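You operate a simulated robot arm through the tools that you are given. There is no shell and no other tool.

You run a simulated robot arm. Do the job below in one go: nothing can be reset, and whatever is moved stays where it is left.

TASK
Take the stone weight off the desk shelf and level the shelf.
Fine: the weight goes between slots L1 and L2 of the rack; loosen the grey wing nut, turn the blue knob till the bubble lies between the bold lines, tighten the nut. Where these are worked on the way, their far stop is far enough and under half their travel is too little: grey wing nut.

The check looks at the end state, three seconds after you hand in, the way a careful person would. Anything else that was tipped, shoved, dropped, spilled or broken makes it a failure.

THE ROBOT
A 6-joint arm with a two-finger parallel gripper, fixed in place. Base frame: the origin is at the foot of the arm, x ahead of it, y to its left, z up; the work surface is at about z = 4. Units: mm, degrees, N and s.
With the tool pointing down near the work surface it reaches from about 180 to 460 mm from the base axis. Its first joint turns from -70.0 to 70.0 degrees. Payload 1.9 kg.
The TCP is the grasp point between the finger pads, 23 mm short of the fingertips. In the tool frame z runs along the fingers and y along their closing line. The gripper opens to 94 mm. The fingers are 38 mm wide and 10 mm thick; the gripper's body (54 by 96 mm) begins 39 mm behind the TCP.
Orientation is that of the tool frame in the base frame, as a unit quaternion [x, y, z, w]. With the fingers straight down and closing along the base's y, the tool's x points along the base's -x, its y along +y and its z along -z.

THE INTERFACE
- The arm moves only by the tool play_rows. Its argument "steps" is a list of rows, each a list of 7 numbers: the turn, a rotation vector about the base's x, y, z in degrees, then the shift along the base's x, y, z in mm, then the finger opening in mm, from 0 to 94. In form: [[ax, ay, az, dx, dy, dz, gripper], ...]. A call has 1 to 20 rows; each row is the pose to reach, as a shift and turn from the pose commanded when the call began. A row lasts 0.2 s, in which the tool goes at most 50 mm and 8.6 degrees; a call with a longer step from one row to the next is refused whole, and so is a gripper value outside its range. Where a pose cannot be reached the arm comes as near as it can. A force on the tool above 70 N (or 10 N above the force at the start of the call, whichever is more), or a blocked arm, ends the call early, and 0.2 s more pass. Each finger travels about 108 mm/s and halts on what it meets, pressing with about 43 N; the grip force reading is that of the motor and also rises with nothing between the fingers. The clock runs only during rows and for 0.2 s after the last one: add rows that repeat a pose to give the fingers time. The reply holds the time, the measured pose of the TCP, the force on the tool along the base axes, the opening and the grip force, in the units named above and with some noise, with the torque about the TCP (base axes, N m) and any sound that the robot's microphone picked up, and new pictures: "views" is both (left out), scene, wrist or none.
- Cameras (640 x 400 px; columns grow to the right, rows downward): "scene" is fixed at [55.3, 307.8, 431.7]; the picture's right is [-0.79, -0.61, 0.00], its down [-0.30, 0.39, -0.87] and it looks along [0.53, -0.69, -0.49] (base axes); focal length 214 px, centre (320, 200). "wrist" rides on the gripper at [87, 16, -74] in the tool frame; the picture's right is [-0.18, 0.98, 0.00], its down [-0.58, -0.11, -0.81] and it looks along [-0.79, -0.15, 0.59] (tool axes); focal length 243 px, centre (320, 200). There is no depth. A picture from a camera that has moved, and an enlarged one, comes with that camera's place and axes in the base frame and with its lens.
- enlarge(camera, box): a new picture of the part [left, top, right, bottom] of that camera's present view, enlarged. No time passes.
- hand_in(): hands the job in; it is judged then, once.

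Places have to be worked out from the pictures, the camera data and where the tool is seen. Open the gripper and draw the arm clear of the work before you hand the job in, unless the task says otherwise.

The tools are called after ">>>" by a JSON object that holds its "name" and its "arguments". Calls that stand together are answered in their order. play_rows: Moves the arm, as the interface text tells. Its arguments: {"type":"object","properties":{"steps":{"type":"array","items":{"type":"array","items":{"type":"number"}}},"views":{"type":"string","enum":["both","scene","wrist","none"]}},"required":["steps"]} The other tools are called the same way: enlarge (camera, box) takes an enlarged picture of a part of a camera's view; hand_in () hands the job in.

At the start:

```text
clock: 0.0
tcp_pos: [276.6, -2.1, 375.6]
tool_rot: [0.001, 1.0, 0.0, 0.0]
force: [0.8, 0.7, 0.5]
ft_torque: [0.0, 0.01, -0.03]
finger_gap: 94.0
grip_force: 0.1
```

scene: 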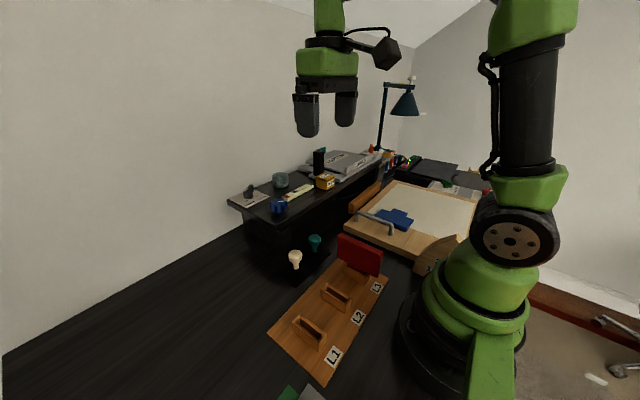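
wrist: 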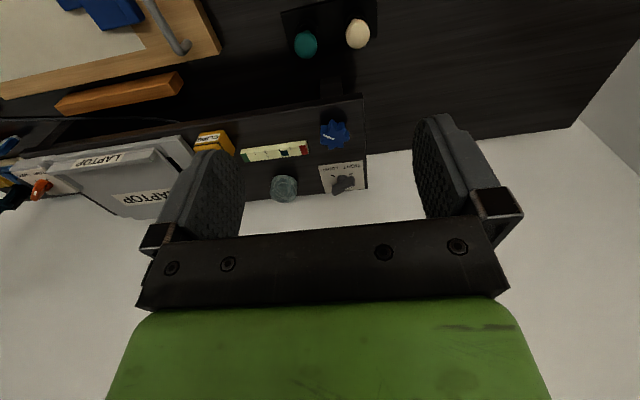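

I see a shelf at the back with a laptop, a black object, a blue knob, a grey wing nut and a vial; a rack with L1–L3 lies nearer. I take enlarged views to work out which is which.

>>> {"name": "enlarge", "arguments": {"camera": "scene", "box": [220, 130, 400, 243]}}

>>> {"name": "enlarge", "arguments": {"camera": "scene", "box": [250, 220, 410, 400]}}

>>> {"name": "enlarge", "arguments": {"camera": "wrist", "box": [180, 80, 400, 220]}}

>>> {"name": "enlarge", "arguments": {"camera": "wrist", "box": [0, 0, 400, 230]}}

```text
3.54 times, centred on (310, 186) of scene
camera zoom: at [55.3, 307.8, 431.7], right [-0.79, -0.61, 0.0], down [-0.3, 0.39, -0.87], along [0.53, -0.69, -0.49], focal length 759 px, centre (355, 248)
```

zoom: 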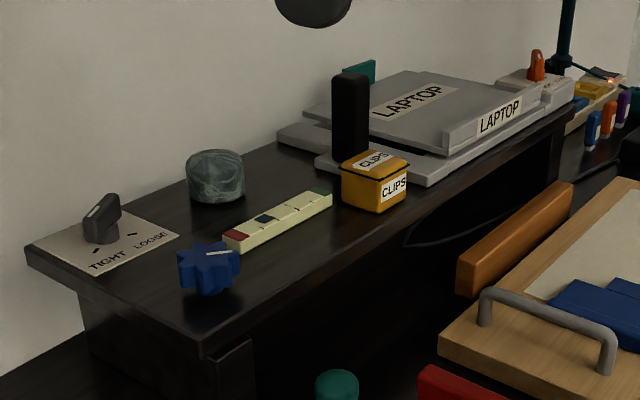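

```text
2.22 times, centred on (330, 310) of scene
camera zoom: at [55.3, 307.8, 431.7], right [-0.79, -0.61, 0.0], down [-0.3, 0.39, -0.87], along [0.53, -0.69, -0.49], focal length 477 px, centre (298, -44)
```

zoom: 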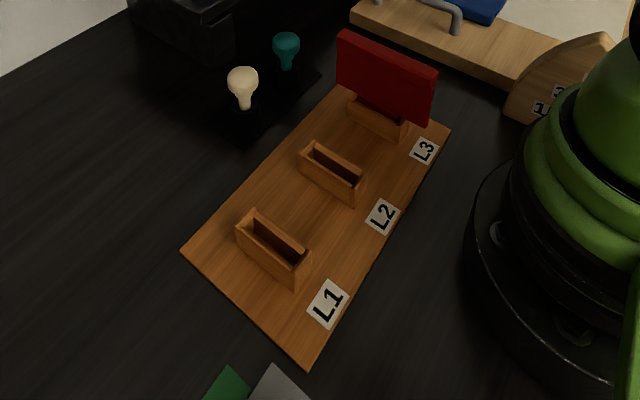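

```text
2.86 times, centred on (290, 150) of wrist
camera zoom: at [189.4, 12.4, 449.3], right [0.19, 0.98, 0.0], down [0.58, -0.11, 0.81], along [0.79, -0.15, -0.59], focal length 693 px, centre (406, 343)
```

zoom: 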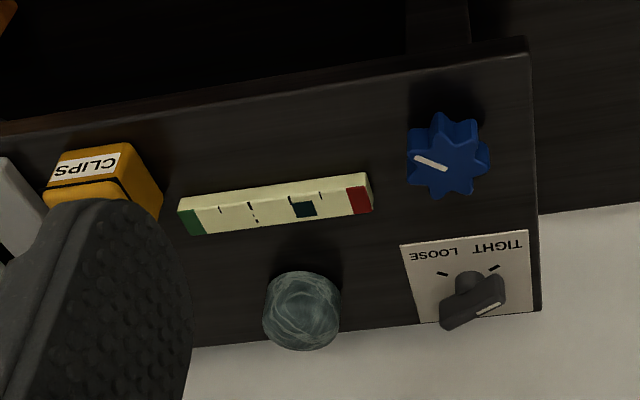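

```text
1.60 times, centred on (200, 115) of wrist
camera zoom: at [189.4, 12.4, 449.3], right [0.19, 0.98, 0.0], down [0.58, -0.11, 0.81], along [0.79, -0.15, -0.59], focal length 388 px, centre (512, 336)
```

zoom: 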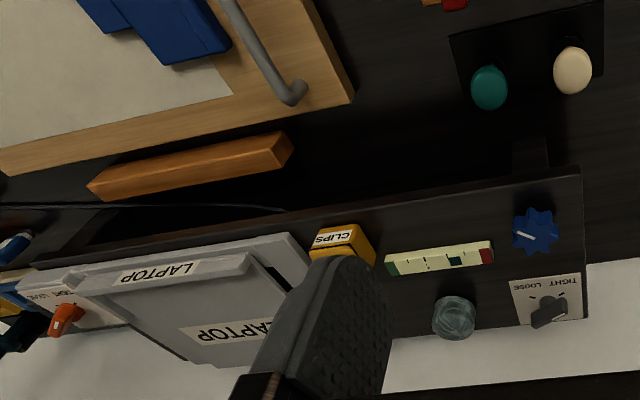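

The stone weight (marbled cylinder) is at about (562, -136), the blue knob at about (440, -13) and the grey wing nut at about (567, -12), all on a shelf near z≈120. I move the gripper forward and lower, still well above the shelf, to get a closer wrist view.

>>> {"name": "play_rows", "arguments": {"steps": [[0, 0, 0, 25, -12, -15, 94], [0, 0, 0, 50, -25, -30, 94], [0, 0, 0, 75, -38, -45, 94], [0, 0, 0, 95, -50, -60, 94], [0, 0, 0, 95, -60, -75, 94]], "views": "both"}}

```text
clock: 1.2
tcp_pos: [371.9, -62.2, 299.7]
tool_rot: [0.002, 1.0, 0.001, 0.0]
force: [-0.3, 0.8, -0.4]
ft_torque: [0.0, -0.01, -0.01]
finger_gap: 93.9
grip_force: 0.1
camera wrist: at [284.0, -47.2, 373.7], right [0.19, 0.98, 0.0], down [0.58, -0.11, 0.81], along [0.79, -0.15, -0.59], focal length 243 px, centre (320, 200)
```

scene: 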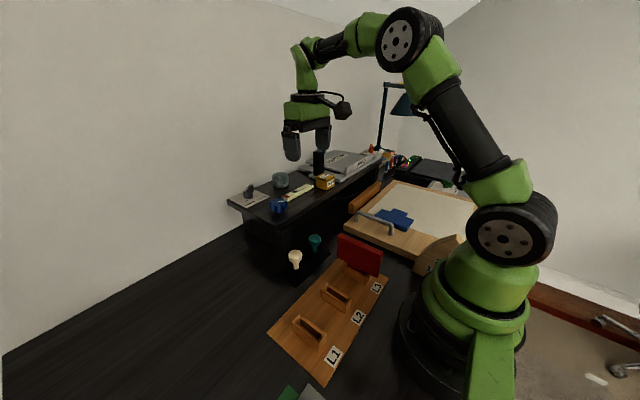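
wrist: 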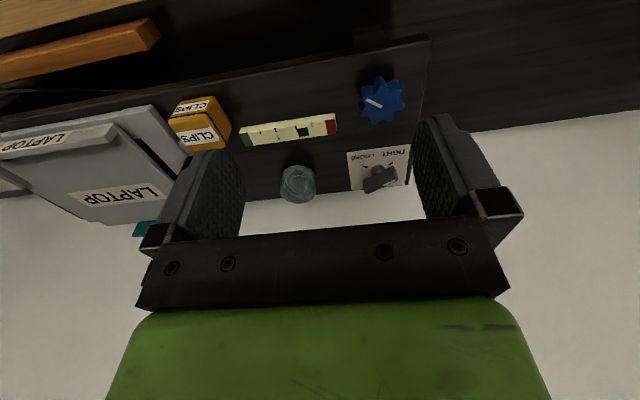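

The shelf is now better in view. I enlarge the vial, nut and knob.

>>> {"name": "enlarge", "arguments": {"camera": "wrist", "box": [230, 50, 430, 210]}}

>>> {"name": "enlarge", "arguments": {"camera": "scene", "box": [220, 150, 360, 238]}}

```text
2.50 times, centred on (330, 130) of wrist
camera zoom: at [284.0, -47.2, 373.7], right [0.19, 0.98, 0.0], down [0.58, -0.11, 0.81], along [0.79, -0.15, -0.59], focal length 606 px, centre (295, 375)
```

zoom: 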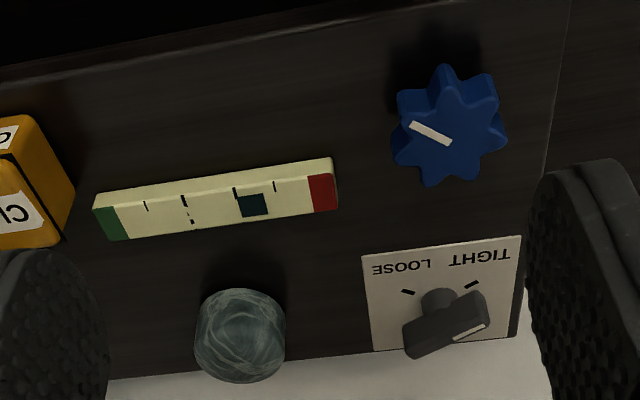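

```text
4.55 times, centred on (290, 194) of scene
camera zoom: at [55.3, 307.8, 431.7], right [-0.79, -0.61, 0.0], down [-0.3, 0.39, -0.87], along [0.53, -0.69, -0.49], focal length 975 px, centre (456, 227)
```

zoom: 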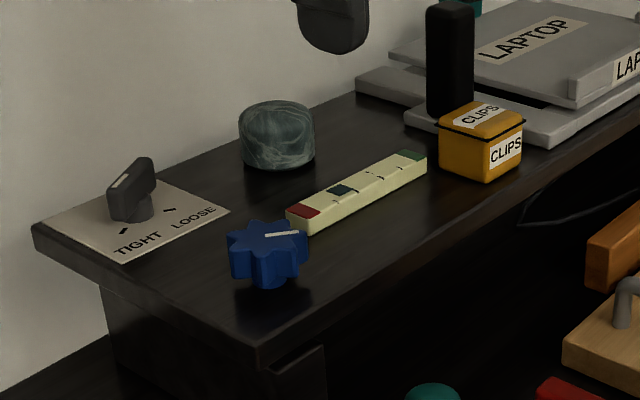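

I look more closely at the vial and the wing nut.

>>> {"name": "enlarge", "arguments": {"camera": "wrist", "box": [255, 95, 345, 151]}}

>>> {"name": "enlarge", "arguments": {"camera": "wrist", "box": [335, 60, 425, 200]}}

>>> {"name": "enlarge", "arguments": {"camera": "scene", "box": [225, 170, 295, 214]}}

>>> {"name": "enlarge", "arguments": {"camera": "scene", "box": [275, 175, 325, 206]}}

```text
7.11 times, centred on (300, 123) of wrist
camera zoom: at [284.0, -47.2, 373.7], right [0.19, 0.98, 0.0], down [0.58, -0.11, 0.81], along [0.79, -0.15, -0.59], focal length 1725 px, centre (462, 748)
```

zoom: 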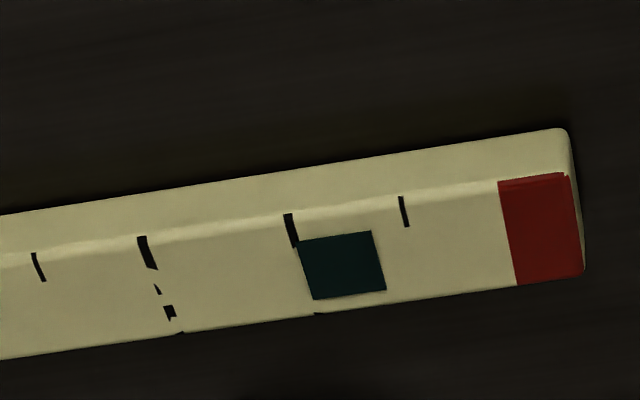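

```text
2.86 times, centred on (380, 130) of wrist
camera zoom: at [284.0, -47.2, 373.7], right [0.19, 0.98, 0.0], down [0.58, -0.11, 0.81], along [0.79, -0.15, -0.59], focal length 693 px, centre (149, 400)
```

zoom: 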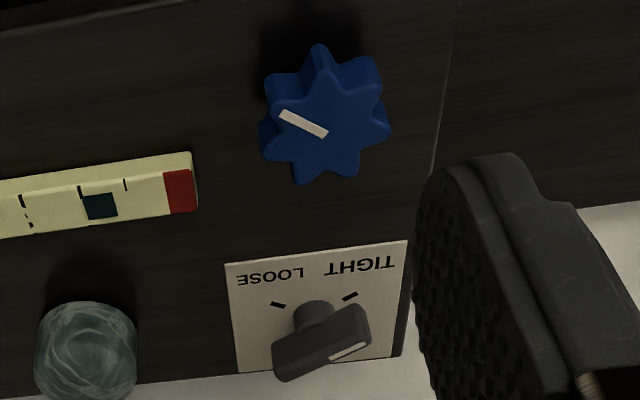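

```text
9.09 times, centred on (260, 192) of scene
camera zoom: at [55.3, 307.8, 431.7], right [-0.79, -0.61, 0.0], down [-0.3, 0.39, -0.87], along [0.53, -0.69, -0.49], focal length 1950 px, centre (866, 273)
```

zoom: 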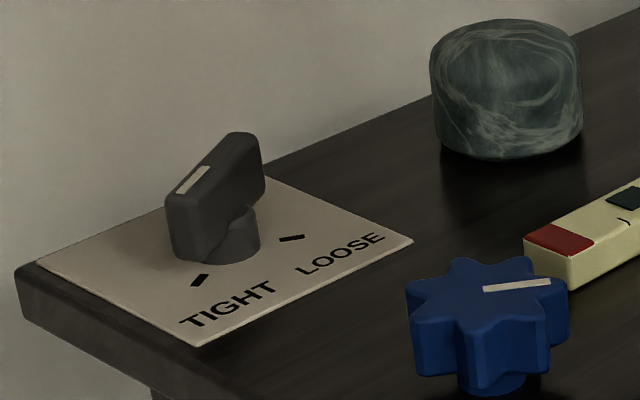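

```text
12.80 times, centred on (300, 190) of scene
camera zoom: at [55.3, 307.8, 431.7], right [-0.79, -0.61, 0.0], down [-0.3, 0.39, -0.87], along [0.53, -0.69, -0.49], focal length 2745 px, centre (576, 322)
```

zoom: 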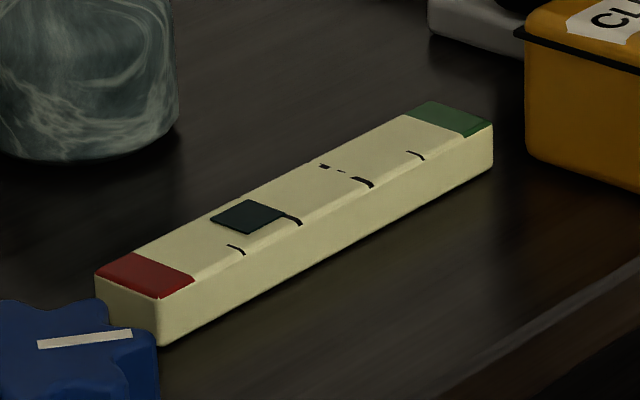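

The bubble sits off towards the red end, past the bold line; the nut's lever is near TIGHT. I test the vertical-tool reach outward at a safe height (z≈300) towards the nut.

>>> {"name": "play_rows", "arguments": {"steps": [[0, 0, 0, 40, 12, 0, 94], [0, 0, 0, 80, 25, 0, 94], [0, 0, 0, 115, 37, 0, 94], [0, 0, 0, 150, 50, 0, 94], [0, 0, 0, 150, 50, 0, 94]], "views": "both"}}

```text
clock: 2.4
tcp_pos: [431.5, -2.3, 276.5]
tool_rot: [0.001, 1.0, 0.0, 0.0]
force: [0.1, 0.0, -0.1]
ft_torque: [-0.02, 0.0, -0.01]
finger_gap: 94.2
grip_force: 0.1
out of reach, approached as far as the arm can: row 2, 3, 4, 5
camera wrist: at [345.3, 13.1, 349.9], right [0.19, 0.98, 0.0], down [0.58, -0.11, 0.81], along [0.79, -0.15, -0.59], focal length 243 px, centre (320, 200)
```

scene: 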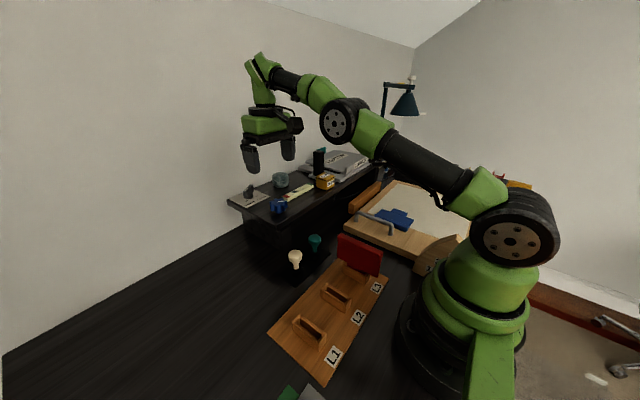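
wrist: 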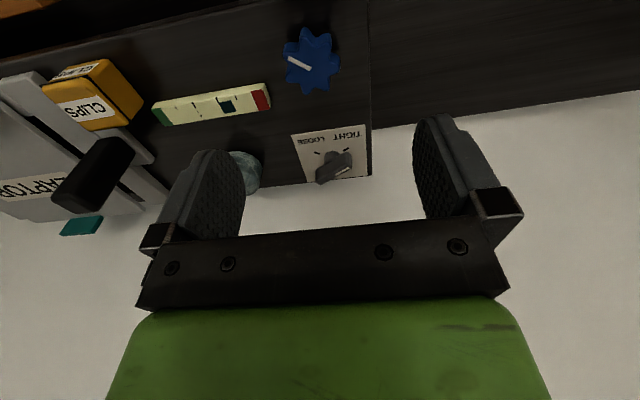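

A vertical tool reaches only about r≈430–460, so the nut and weight need a forward-pitched tool; pitched forward the camera would hang underneath, so I want the tool turned 180° about its axis first. I draw back and begin that turn.

>>> {"name": "play_rows", "arguments": {"steps": [[0, 0, 0, -40, 0, 0, 94], [0, 0, 0, -80, 0, 0, 94], [0, 0, 0, -120, 0, 0, 94], [0, 0, 0, -150, 0, 0, 94], [0, 0, 8.5, -150, 0, 0, 94], [0, 0, 17, -150, 0, 0, 94], [0, 0, 25.5, -150, 0, 0, 94], [0, 0, 34, -150, 0, 0, 94], [0, 0, 42.5, -150, 0, 0, 94], [0, 0, 51, -150, 0, 0, 94], [0, 0, 59.5, -150, 0, 0, 94], [0, 0, 68, -150, 0, 0, 94], [0, 0, 76.5, -150, 0, 0, 94], [0, 0, 85, -150, 0, 0, 94], [0, 0, 90, -150, 0, 0, 94]], "views": "both"}}

```text
clock: 5.6
tcp_pos: [284.9, -4.0, 273.4]
tool_rot: [0.708, -0.706, 0.0, -0.001]
force: [0.7, 0.4, -0.3]
ft_torque: [0.01, -0.04, 0.0]
finger_gap: 93.9
grip_force: 0.0
camera wrist: at [267.8, -91.2, 347.8], right [-0.98, 0.18, 0.0], down [0.11, 0.58, 0.81], along [0.15, 0.79, -0.59], focal length 243 px, centre (320, 200)
```

scene: 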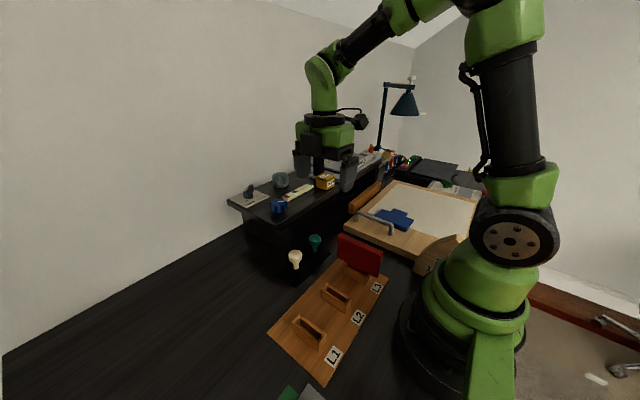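
wrist: 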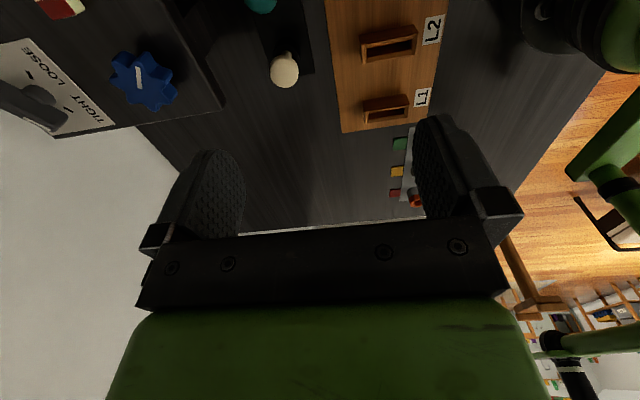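

The first 90° worked without complaint. I continue the other 90° so that the camera side faces away from the base.

>>> {"name": "play_rows", "arguments": {"steps": [[0, 0, 8.5, 0, 0, 0, 94], [0, 0, 17, 0, 0, 0, 94], [0, 0, 25.5, 0, 0, 0, 94], [0, 0, 34, 0, 0, 0, 94], [0, 0, 42.5, 0, 0, 0, 94], [0, 0, 51, 0, 0, 0, 94], [0, 0, 59.5, 0, 0, 0, 94], [0, 0, 68, 0, 0, 0, 94], [0, 0, 76.5, 0, 0, 0, 94], [0, 0, 85, 0, 0, 0, 94], [0, 0, 90, 0, 0, 0, 94]], "views": "both"}}

```text
clock: 8.0
tcp_pos: [244.1, 73.3, 220.9]
tool_rot: [1.0, -0.008, 0.009, 0.015]
force: [0.4, 0.3, 0.0]
ft_torque: [0.0, 0.01, -0.01]
finger_gap: 94.0
grip_force: 0.1
out of reach, approached as far as the arm can: row 8, 9, 10, 11
camera wrist: at [328.7, 56.1, 297.9], right [-0.2, -0.98, 0.02], down [-0.59, 0.14, 0.79], along [-0.78, 0.15, -0.61], focal length 243 px, centre (320, 200)
```

scene: 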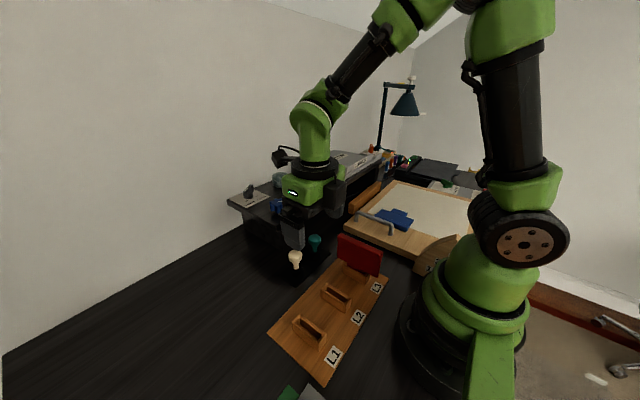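
wrist: 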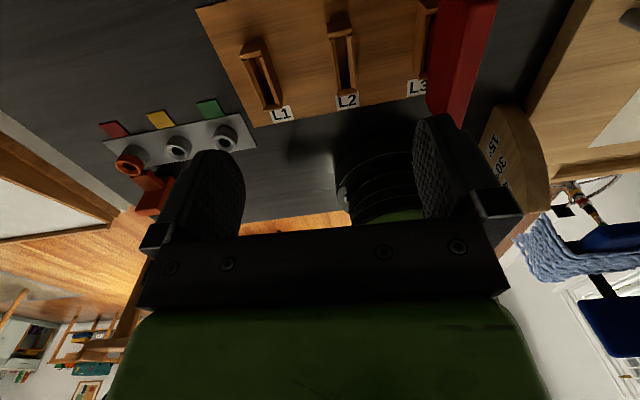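

The sixth joint stops about 17° short of a full flip, but with the tool yawed to the right (about -30°) a camera-on-top pitched pose should be inside its range. I extend the arm at safe height while yawing -30°.

>>> {"name": "play_rows", "arguments": {"steps": [[0, 0, -7, 20, -12, 10, 94], [0, 0, -14, 50, -30, 20, 94], [0, 0, -21, 85, -50, 30, 94], [0, 0, -28, 120, -70, 40, 94], [0, 0, -30, 150, -90, 40, 94], [0, 0, -30, 170, -103, 40, 94], [0, 0, -30, 170, -103, 40, 94]], "views": "both"}}

```text
clock: 9.6
tcp_pos: [385.3, 1.7, 237.1]
tool_rot: [0.966, -0.26, 0.002, 0.001]
force: [0.4, -0.8, 0.4]
ft_torque: [-0.04, 0.03, 0.01]
finger_gap: 93.8
grip_force: 0.1
out of reach, approached as far as the arm can: row 1, 2, 3, 4, 5, 6, 7
camera wrist: at [451.9, -56.2, 311.2], right [-0.65, -0.76, 0.0], down [-0.45, 0.39, 0.8], along [-0.61, 0.53, -0.59], focal length 243 px, centre (320, 200)
```

scene: 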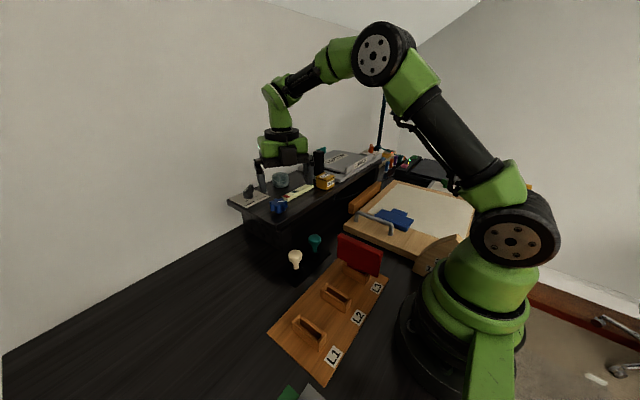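
wrist: 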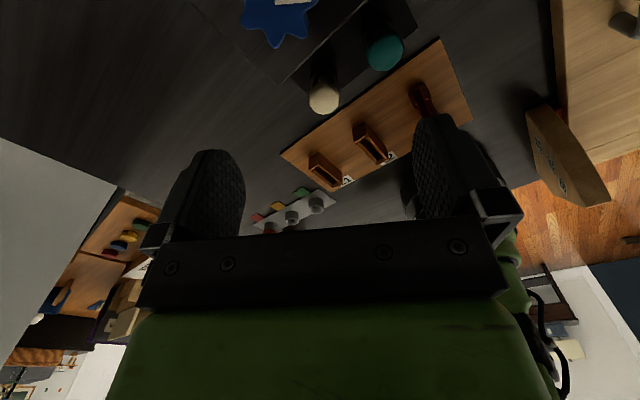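

The orientation reached -30° but the joint limit held the position back; a bit more yaw should free it. I yaw a further 14° and finish the move outward.

>>> {"name": "play_rows", "arguments": {"steps": [[0, 0, -7, 5, -6, 4, 94], [0, 0, -14, 15, -15, 8, 94], [0, 0, -14, 30, -30, 12, 94], [0, 0, -14, 35, -35, 12, 94]], "views": "none"}}

```text
clock: 10.6
tcp_pos: [421.0, -31.5, 248.3]
tool_rot: [0.927, -0.375, 0.0, 0.001]
force: [0.8, -0.5, -0.1]
ft_torque: [0.0, 0.02, 0.03]
finger_gap: 93.9
grip_force: 0.0
```

Now at (421, -31, 248) with yaw -44°. I pitch the tool forward 45° about its closing axis while keeping the wrist roughly still.

>>> {"name": "play_rows", "arguments": {"steps": [[-5.2, -5.4, 0, 16.7, -16.1, 1.5, 94], [-10.4, -10.8, 0, 33.1, -32, 6.1, 94], [-15.6, -16.2, 0, 49, -47.3, 13.5, 94], [-20.85, -21.6, 0, 64, -61.9, 23.8, 94], [-26.1, -27, 0, 77.9, -75.3, 36.8, 94], [-31.3, -32.4, 0, 90.5, -87.5, 52.1, 94], [-31.3, -32.4, 0, 90.5, -87.5, 52.1, 94]], "views": "both"}}

```text
clock: 12.2
tcp_pos: [509.9, -119.9, 301.4]
tool_rot: [0.856, -0.346, 0.356, 0.144]
force: [0.7, 0.0, -0.2]
ft_torque: [-0.03, -0.03, -0.01]
finger_gap: 94.2
grip_force: 0.1
camera wrist: at [505.0, -137.0, 416.0], right [-0.78, -0.62, -0.13], down [-0.63, 0.76, 0.16], along [0.0, 0.2, -0.98], focal length 243 px, centre (320, 200)
```

scene: 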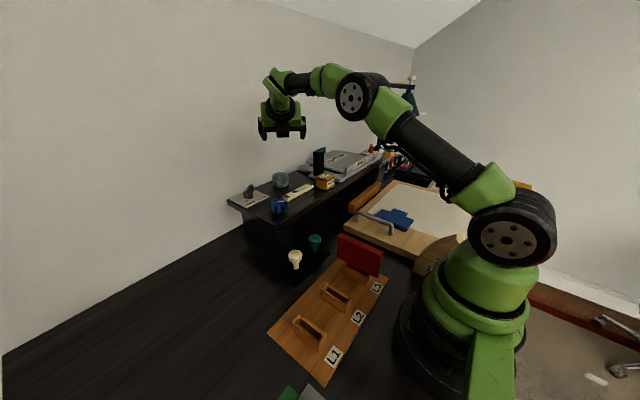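
wrist: 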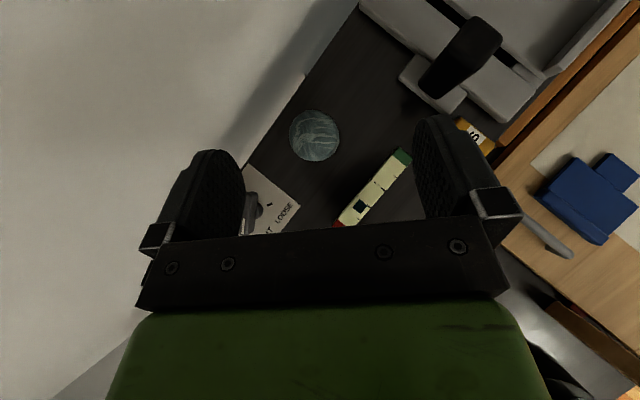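

The wrist camera now looks almost straight down onto the shelf — very good for alignment. I enlarge the weight and its surroundings to fix its place and the wall line.

>>> {"name": "enlarge", "arguments": {"camera": "wrist", "box": [230, 80, 400, 186]}}

>>> {"name": "enlarge", "arguments": {"camera": "wrist", "box": [230, 140, 430, 240]}}

```text
3.76 times, centred on (315, 133) of wrist
camera zoom: at [505.0, -137.0, 416.0], right [-0.78, -0.62, -0.13], down [-0.63, 0.76, 0.16], along [0.0, 0.2, -0.98], focal length 913 px, centre (339, 452)
```

zoom: 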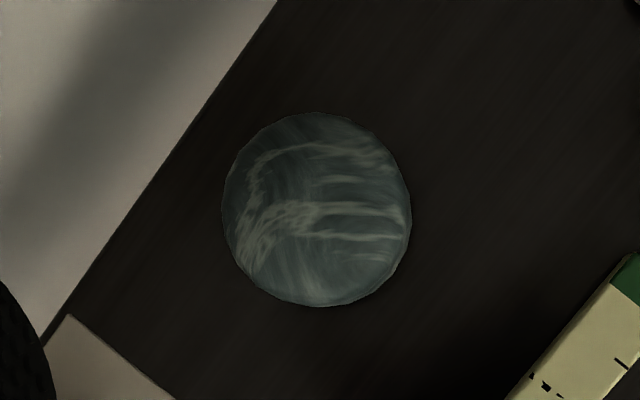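

```text
3.20 times, centred on (330, 190) of wrist
camera zoom: at [505.0, -137.0, 416.0], right [-0.78, -0.62, -0.13], down [-0.63, 0.76, 0.16], along [0.0, 0.2, -0.98], focal length 776 px, centre (288, 232)
```

zoom: 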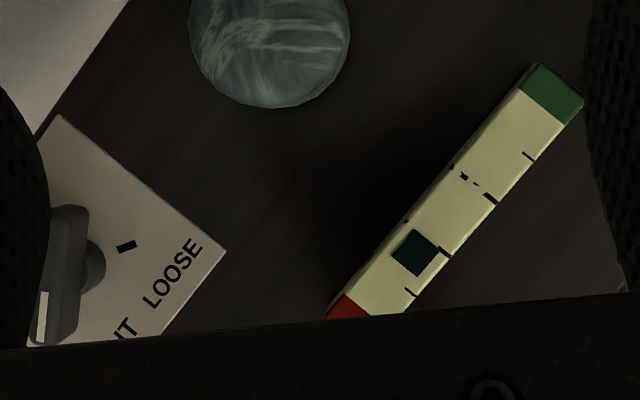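

The weight's axis comes out at about (554, -133), radius ≈27, shelf top z≈120 and the shelf's back edge/wall at x≈608. I yaw to -32°, narrow the fingers to 76 mm and go above the weight.

>>> {"name": "play_rows", "arguments": {"steps": [[0, 0, 4, 11, -3, -19, 90], [0, 0, 8, 22, -6, -38, 84], [0, 0, 12, 34, -10, -57, 78], [0, 0, 12, 44.5, -13, -76, 76], [0, 0, 12, 44.5, -13, -76, 76]], "views": "both"}}

```text
clock: 13.4
tcp_pos: [552.0, -129.8, 223.8]
tool_rot: [0.888, -0.254, 0.369, 0.106]
force: [-0.6, -0.3, 0.0]
ft_torque: [0.01, -0.06, 0.03]
finger_gap: 76.0
grip_force: 0.1
out of reach, approached as far as the arm can: row 4, 5
camera wrist: at [550.3, -148.8, 338.4], right [-0.63, -0.76, -0.13], down [-0.77, 0.61, 0.16], along [-0.04, 0.2, -0.98], focal length 243 px, centre (320, 200)
```

scene: 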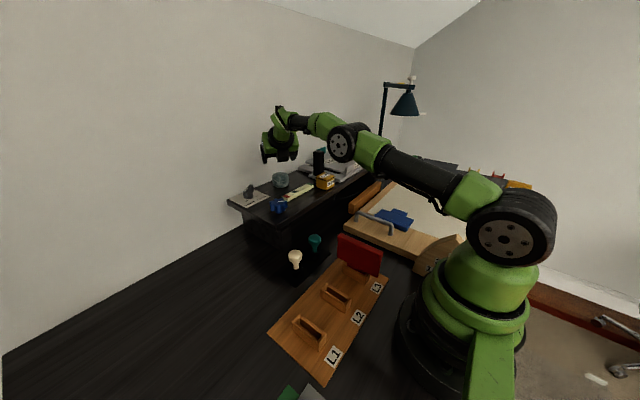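
wrist: 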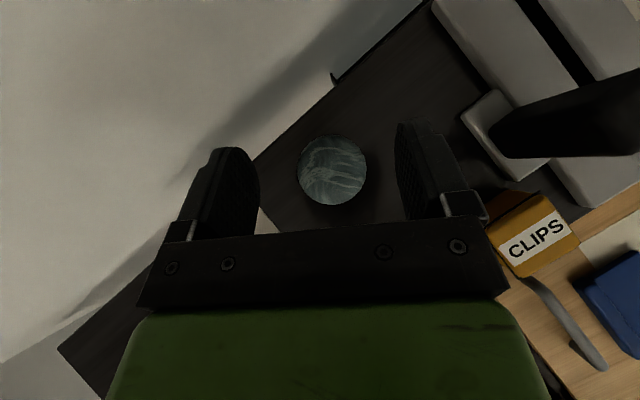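

Re-measured from straight above, the weight's axis is at about (555, -132). The tool is at the reach limit at this height, which eases lower down; I descend to z≈178 and look.

>>> {"name": "play_rows", "arguments": {"steps": [[0, 0, 0, 1, -1, -15, 76], [0, 0, 0, 2, -2, -30, 76], [0, 0, 0, 3, -2.7, -46, 76], [0, 0, 0, 3, -2.7, -46, 76]], "views": "both"}}

```text
clock: 14.4
tcp_pos: [555.4, -134.2, 177.2]
tool_rot: [0.888, -0.255, 0.368, 0.105]
force: [-0.1, -0.1, 0.0]
ft_torque: [0.02, 0.06, 0.07]
finger_gap: 75.6
grip_force: 0.1
camera wrist: at [553.3, -152.6, 291.8], right [-0.63, -0.76, -0.13], down [-0.77, 0.61, 0.16], along [-0.04, 0.2, -0.98], focal length 243 px, centre (320, 200)
```

scene: 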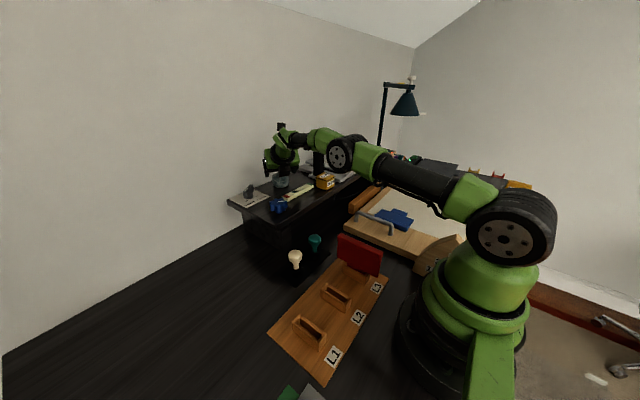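
wrist: 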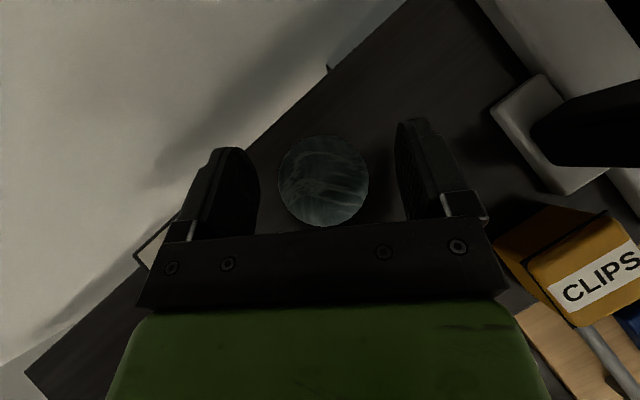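

The weight is nearly centred between the fingers (about 2 mm to the left). I shift slightly and descend to z≈154, keeping the fingers open.

>>> {"name": "play_rows", "arguments": {"steps": [[0, 0, 0, 0.6, 1.8, -6, 76], [0, 0, 0, 0.6, 1.8, -14, 76], [0, 0, 0, 0.6, 1.8, -20, 76], [0, 0, 0, 0.6, 1.8, -23, 76], [0, 0, 0, 0.6, 1.8, -23, 76]], "views": "both"}}

>>> {"name": "enlarge", "arguments": {"camera": "scene", "box": [225, 110, 345, 220]}}

```text
clock: 15.6
tcp_pos: [555.3, -131.3, 154.5]
tool_rot: [0.887, -0.255, 0.369, 0.106]
force: [0.3, -1.1, -0.8]
ft_torque: [0.0, -0.01, -0.04]
finger_gap: 75.8
grip_force: 0.0
camera wrist: at [553.8, -150.0, 269.1], right [-0.63, -0.76, -0.13], down [-0.77, 0.61, 0.16], along [-0.04, 0.2, -0.98], focal length 243 px, centre (320, 200)
```

scene: 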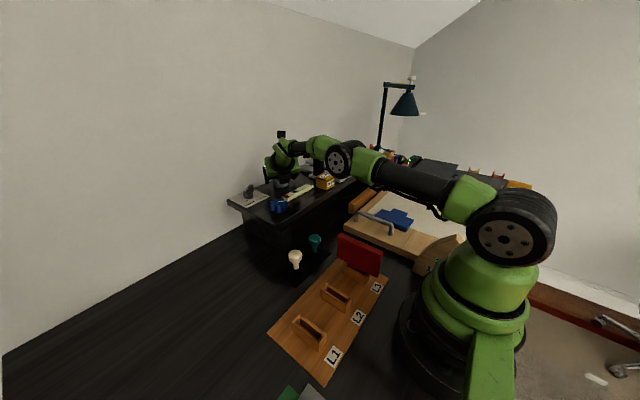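
wrist: 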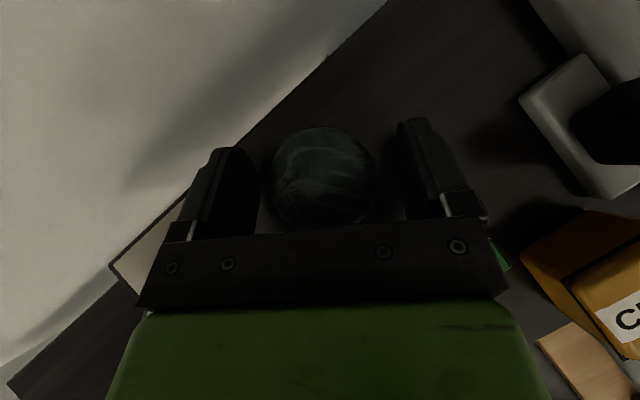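

```text
3.64 times, centred on (285, 165) of scene
camera zoom: at [55.3, 307.8, 431.7], right [-0.79, -0.61, 0.0], down [-0.3, 0.39, -0.87], along [0.53, -0.69, -0.49], focal length 780 px, centre (447, 327)
```

zoom: 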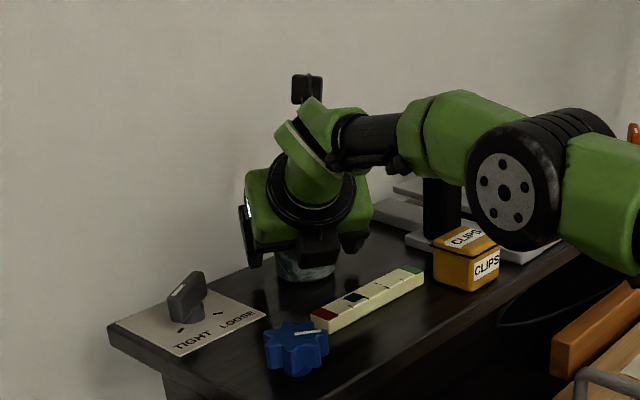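

The weight sits between the pads with clearance on both sides and no contact force. I close the fingers on it.

>>> {"name": "play_rows", "arguments": {"steps": [[0, 0, 0, 0, 0, 0, 64], [0, 0, 0, 0, 0, 0, 56], [0, 0, 0, 0, 0, 0, 45], [0, 0, 0, 0, 0, 0, 40], [0, 0, 0, 0, 0, 0, 40]], "views": "wrist"}}

```text
clock: 16.8
tcp_pos: [556.0, -131.7, 156.0]
tool_rot: [0.888, -0.256, 0.367, 0.106]
force: [-1.6, 0.8, 0.7]
ft_torque: [0.06, -0.04, -0.02]
finger_gap: 52.3
grip_force: 43.4
camera wrist: at [553.8, -150.0, 269.1], right [-0.63, -0.76, -0.13], down [-0.77, 0.61, 0.16], along [-0.04, 0.2, -0.98], focal length 243 px, centre (320, 200)
```

wrist: 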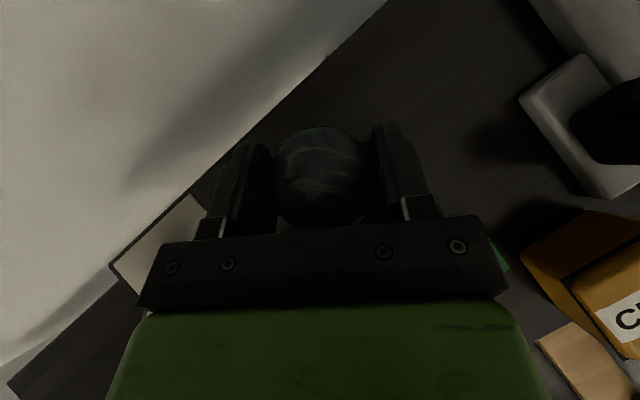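

The grip is firm at 52.3 mm. I lift gently to about z≈190 and check the load.

>>> {"name": "play_rows", "arguments": {"steps": [[0, 0, 0, 0, 0, 4, 40], [0, 0, 0, 0, 0, 10, 40], [0, 0, 0, 0, 0, 18, 40], [0, 0, 0, 0, 0, 27, 40], [0, 0, 0, 0, 0, 36, 40], [0, 0, 0, 0, 0, 36, 40]], "views": "both"}}

```text
clock: 18.2
tcp_pos: [554.4, -131.5, 192.9]
tool_rot: [0.888, -0.255, 0.368, 0.106]
force: [0.4, -0.2, -1.2]
ft_torque: [0.06, -0.01, 0.0]
finger_gap: 52.1
grip_force: 42.9
camera wrist: at [553.4, -150.3, 305.7], right [-0.63, -0.76, -0.13], down [-0.77, 0.61, 0.16], along [-0.04, 0.2, -0.98], focal length 243 px, centre (320, 200)
```

scene: 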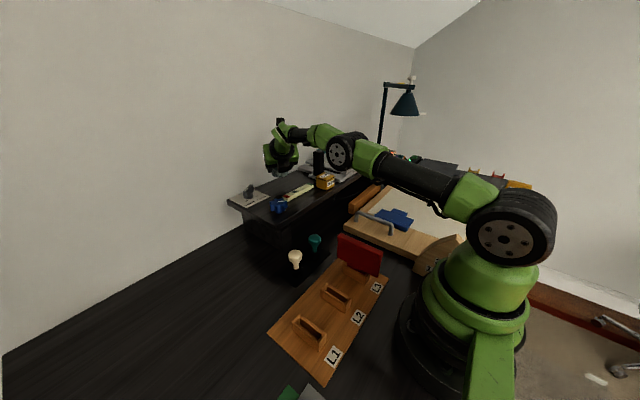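
wrist: 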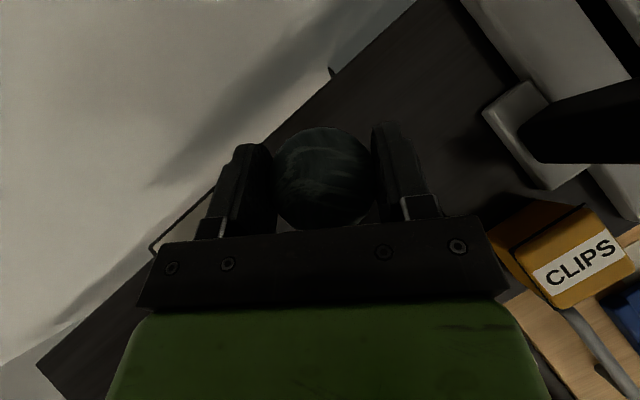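

The weight is held (only about 1–2 N) and off the shelf. I carry it away leftward with the tool yawed well off the arm plane to avoid the wrist singularity, aiming at free desk left of the rack for a re-grasp.

>>> {"name": "play_rows", "arguments": {"steps": [[0, 0, -4, -12, 9, 7, 40], [0, 0, -8.5, -24, 18, 15, 40], [0, 0, -13, -35.6, 27.4, 22, 40], [0, 0, -10.8, -43, 50, 22, 40], [0, 0, -8.7, -50.6, 72.6, 22, 40], [0, 0, -6.5, -58, 95.2, 22, 40], [0, 0, -4.3, -65.5, 117.8, 22, 40], [0, 0, -2.2, -73, 140.4, 22, 40], [0, 0, 0, -80.5, 163, 22, 40], [0, 0, 0, -80.5, 163, 22, 40]], "views": "both"}}

```text
clock: 20.4
tcp_pos: [476.2, 31.3, 215.0]
tool_rot: [0.888, -0.255, 0.368, 0.106]
force: [-0.7, -1.1, -2.4]
ft_torque: [-0.02, 0.02, -0.01]
finger_gap: 52.2
grip_force: 43.1
camera wrist: at [473.8, 12.2, 328.2], right [-0.63, -0.76, -0.13], down [-0.77, 0.61, 0.16], along [-0.04, 0.2, -0.98], focal length 243 px, centre (320, 200)
```

scene: 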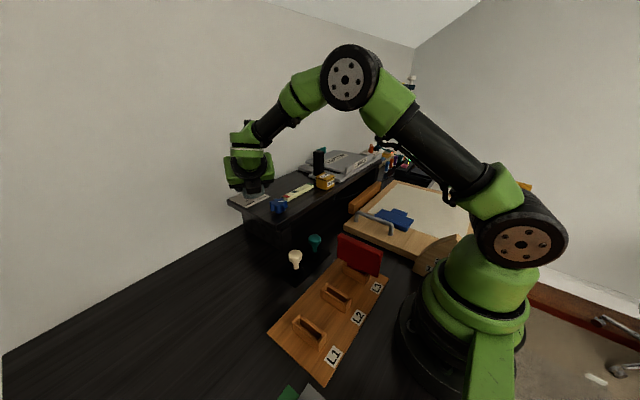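
wrist: 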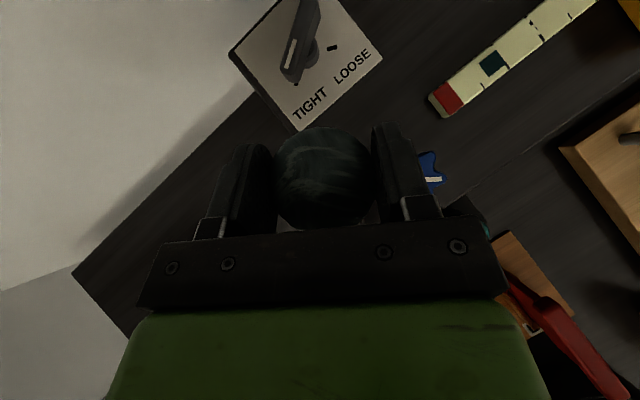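

The carry works. I use this view to check the bubble and nut before continuing.

>>> {"name": "enlarge", "arguments": {"camera": "wrist", "box": [400, 0, 620, 130]}}

>>> {"name": "enlarge", "arguments": {"camera": "wrist", "box": [220, 0, 400, 130]}}

```text
2.91 times, centred on (510, 65) of wrist
camera zoom: at [473.8, 12.2, 328.2], right [-0.63, -0.76, -0.13], down [-0.77, 0.61, 0.16], along [-0.04, 0.2, -0.98], focal length 706 px, centre (-233, 593)
```

zoom: 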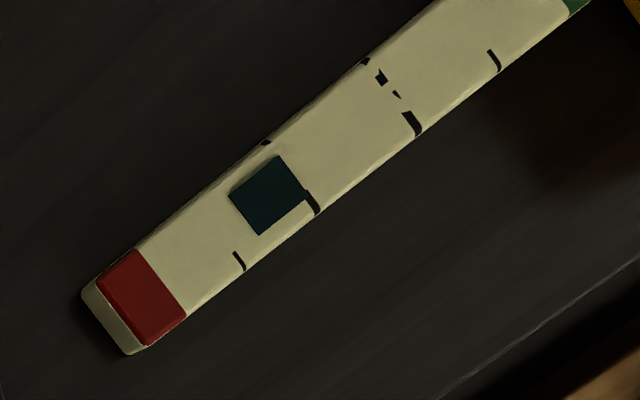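

```text
3.08 times, centred on (310, 65) of wrist
camera zoom: at [473.8, 12.2, 328.2], right [-0.63, -0.76, -0.13], down [-0.77, 0.61, 0.16], along [-0.04, 0.2, -0.98], focal length 746 px, centre (351, 615)
```

zoom: 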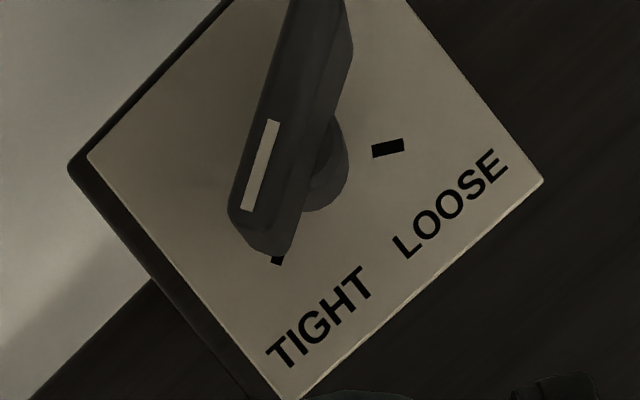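

The bubble has stayed towards red by the bold line, and the pointer is at the TIGHT tick. I continue the carry to above the free desk left of the rack.

>>> {"name": "play_rows", "arguments": {"steps": [[0, 0, 2.8, -15.4, 17.9, -3, 40], [0, 0, 5.6, -30.8, 35.8, -6, 40], [0, 0, 8.4, -46, 53.7, -9, 40], [0, 0, 11.2, -61.6, 71.6, -12, 40], [0, 0, 14, -77, 89.6, -15, 40], [0, 0, 14, -88, 99, -25, 40], [0, 0, 14.5, -100, 110, -38, 40], [0, 0, 15, -112, 121, -50, 40], [0, 0, 15, -126, 133, -65, 40], [0, 0, 15, -126, 133, -65, 40]], "views": "both"}}

```text
clock: 22.6
tcp_pos: [350.2, 165.5, 148.4]
tool_rot: [0.914, -0.138, 0.378, 0.057]
force: [-0.2, 0.6, -1.6]
ft_torque: [-0.03, 0.01, 0.01]
finger_gap: 52.0
grip_force: 42.8
camera wrist: at [353.8, 146.4, 262.0], right [-0.41, -0.9, -0.13], down [-0.91, 0.39, 0.16], along [-0.09, 0.18, -0.98], focal length 243 px, centre (320, 200)
```

scene: 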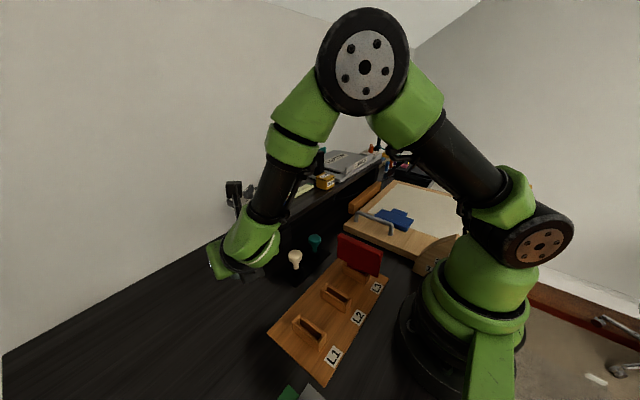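
wrist: 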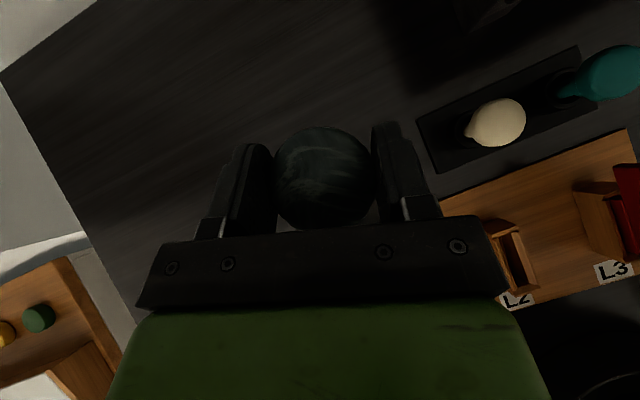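

The weight hangs over empty desk at (350, 165), clear of the rack and the bulb plate. I lower to just above the surface.

>>> {"name": "play_rows", "arguments": {"steps": [[0, 0, 0, 0, 0, -20, 40], [0, 0, 0, 0, 0, -40, 40], [0, 0, 0, 0, 0, -60, 40], [0, 0, 0, 0, 0, -80, 40], [0, 0, 0, 0, 0, -93, 40], [0, 0, 0, 0, 0, -101, 40], [0, 0, 0, 0, 0, -101, 40]], "views": "both"}}

>>> {"name": "enlarge", "arguments": {"camera": "scene", "box": [200, 220, 320, 330]}}

```text
clock: 24.2
tcp_pos: [349.7, 165.5, 46.3]
tool_rot: [0.914, -0.137, 0.378, 0.057]
force: [0.0, -0.2, -2.6]
ft_torque: [0.01, -0.01, 0.01]
finger_gap: 52.6
grip_force: 42.8
camera wrist: at [352.6, 146.7, 160.1], right [-0.41, -0.9, -0.13], down [-0.91, 0.39, 0.16], along [-0.09, 0.18, -0.98], focal length 243 px, centre (320, 200)
```

scene: 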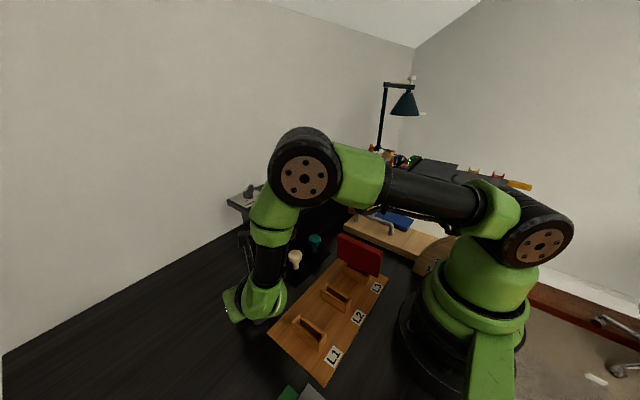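
wrist: 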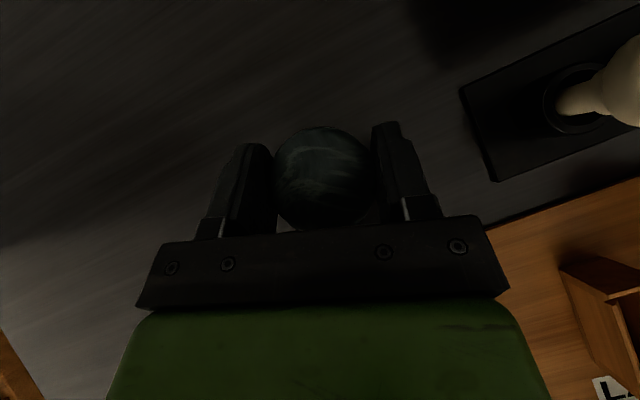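

```text
3.64 times, centred on (260, 275) of scene
camera zoom: at [55.3, 307.8, 431.7], right [-0.79, -0.61, 0.0], down [-0.3, 0.39, -0.87], along [0.53, -0.69, -0.49], focal length 780 px, centre (538, -73)
```

zoom: 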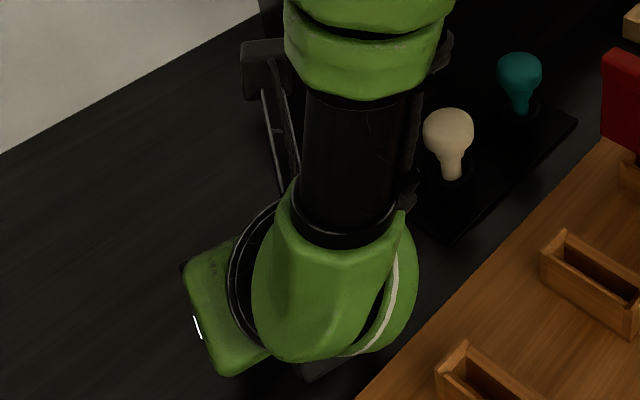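

Now at z≈46, with contact expected near z≈39–40. I lower in 2 mm steps watching the force.

>>> {"name": "play_rows", "arguments": {"steps": [[0, 0, 0, 0, 0, -2, 40], [0, 0, 0, 0, 0, -4, 40], [0, 0, 0, 0, 0, -6, 40], [0, 0, 0, 0, 0, -6, 40]], "views": "none"}}

```text
clock: 25.2
tcp_pos: [350.3, 164.4, 40.2]
tool_rot: [0.914, -0.137, 0.379, 0.056]
force: [0.5, -0.7, -2.2]
ft_torque: [-0.03, -0.01, -0.03]
finger_gap: 52.1
grip_force: 42.5
```

No contact yet at z≈40 (load still about -2 N). I lower in 1 mm steps.

>>> {"name": "play_rows", "arguments": {"steps": [[0, 0, 0, 0, 0, -1, 40], [0, 0, 0, 0, 0, -1, 40]], "views": "none"}}

>>> {"name": "play_rows", "arguments": {"steps": [[0, 0, 0, 0, 0, -1, 40], [0, 0, 0, 0, 0, -1, 40]], "views": "none"}}

```text
clock: 25.8
tcp_pos: [349.6, 165.1, 39.2]
tool_rot: [0.914, -0.138, 0.378, 0.058]
force: [0.0, -0.3, -2.2]
ft_torque: [0.0, 0.02, 0.0]
finger_gap: 52.2
grip_force: 42.9
```

```text
clock: 26.4
tcp_pos: [348.9, 164.6, 39.1]
tool_rot: [0.914, -0.137, 0.378, 0.057]
force: [-0.4, 0.1, -2.0]
ft_torque: [0.01, 0.01, -0.02]
finger_gap: 52.3
grip_force: 42.8
```

Still free. I continue 1 mm at a time.

>>> {"name": "play_rows", "arguments": {"steps": [[0, 0, 0, 0, 0, -1, 40], [0, 0, 0, 0, 0, -1, 40]], "views": "none"}}

>>> {"name": "play_rows", "arguments": {"steps": [[0, 0, 0, 0, 0, -1, 40], [0, 0, 0, 0, 0, -1, 40]], "views": "none"}}

```text
clock: 27.0
tcp_pos: [349.1, 165.2, 38.0]
tool_rot: [0.914, -0.137, 0.379, 0.056]
force: [-0.7, 0.8, -2.5]
ft_torque: [0.0, -0.02, 0.01]
finger_gap: 52.6
grip_force: 43.0
```

```text
clock: 27.6
tcp_pos: [348.4, 165.0, 37.0]
tool_rot: [0.914, -0.138, 0.378, 0.057]
force: [-0.4, 0.6, -2.2]
ft_torque: [0.0, -0.01, -0.04]
finger_gap: 52.5
grip_force: 43.0
```

No contact at z≈37 yet; two more millimetres are still within the finger clearance.

>>> {"name": "play_rows", "arguments": {"steps": [[0, 0, 0, 0, 0, -0.7, 40], [0, 0, 0, 0, 0, -0.7, 40]], "views": "none"}}

>>> {"name": "play_rows", "arguments": {"steps": [[0, 0, 0, 0, 0, -0.7, 40], [0, 0, 0, 0, 0, -0.7, 40]], "views": "both"}}

```text
clock: 28.2
tcp_pos: [350.0, 163.2, 35.2]
tool_rot: [0.913, -0.137, 0.38, 0.056]
force: [-3.7, -0.4, 4.0]
ft_torque: [-0.07, -0.05, -0.06]
finger_gap: 52.3
grip_force: 42.5
```

```text
clock: 28.8
tcp_pos: [351.3, 163.3, 35.3]
tool_rot: [0.913, -0.137, 0.379, 0.055]
force: [-10.0, -2.7, 23.4]
ft_torque: [-0.2, 0.04, -0.08]
finger_gap: 52.0
grip_force: 43.1
camera wrist: at [352.6, 145.5, 149.7], right [-0.41, -0.9, -0.13], down [-0.91, 0.39, 0.16], along [-0.09, 0.18, -0.98], focal length 243 px, centre (320, 200)
```

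scene: 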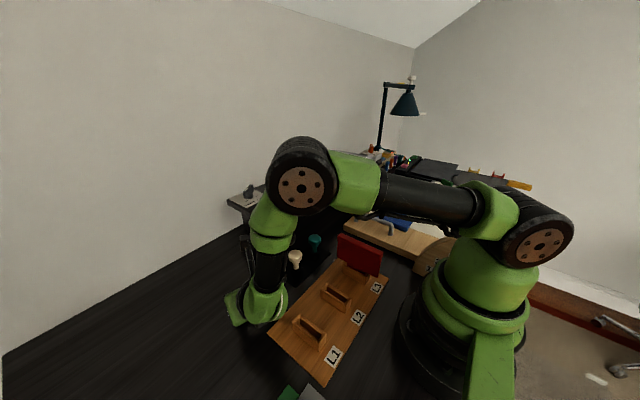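
wrist: 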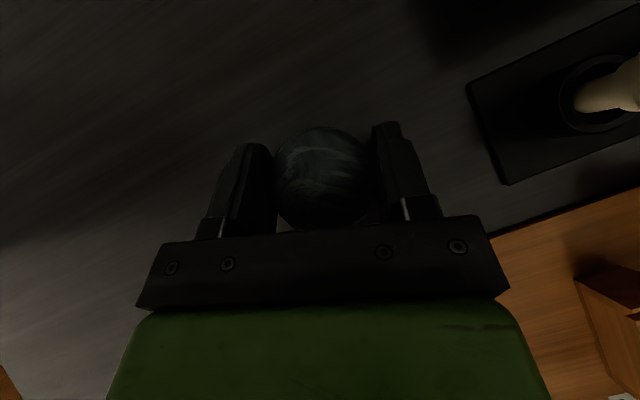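

Contact at z≈35.5 (23 N up). I back off 1 mm and open the fingers gently.

>>> {"name": "play_rows", "arguments": {"steps": [[0, 0, 0, 0, 0, 1, 40], [0, 0, 0, 0, 0, 1, 50], [0, 0, 0, 0, 0, 1, 56], [0, 0, 0, 0, 0, 1, 64], [0, 0, 0, 0, 0, 1, 76], [0, 0, 0, 0, 0, 1, 76]], "views": "wrist"}}

```text
clock: 30.2
tcp_pos: [349.0, 165.5, 35.8]
tool_rot: [0.914, -0.137, 0.378, 0.057]
force: [-0.7, 0.5, -1.0]
ft_torque: [0.01, 0.03, 0.02]
finger_gap: 76.1
grip_force: 0.0
camera wrist: at [352.4, 145.8, 150.3], right [-0.41, -0.9, -0.13], down [-0.91, 0.39, 0.16], along [-0.09, 0.18, -0.98], focal length 243 px, centre (320, 200)
```

wrist: 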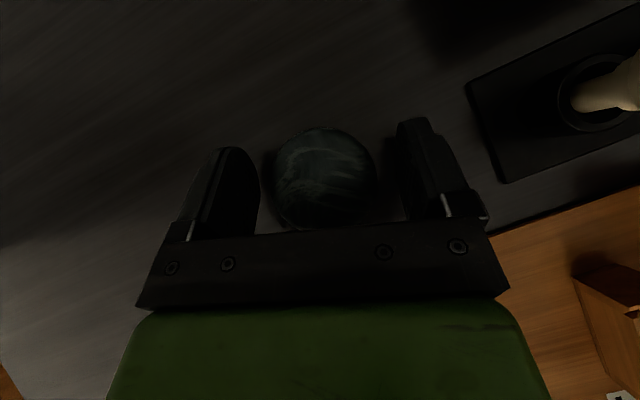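

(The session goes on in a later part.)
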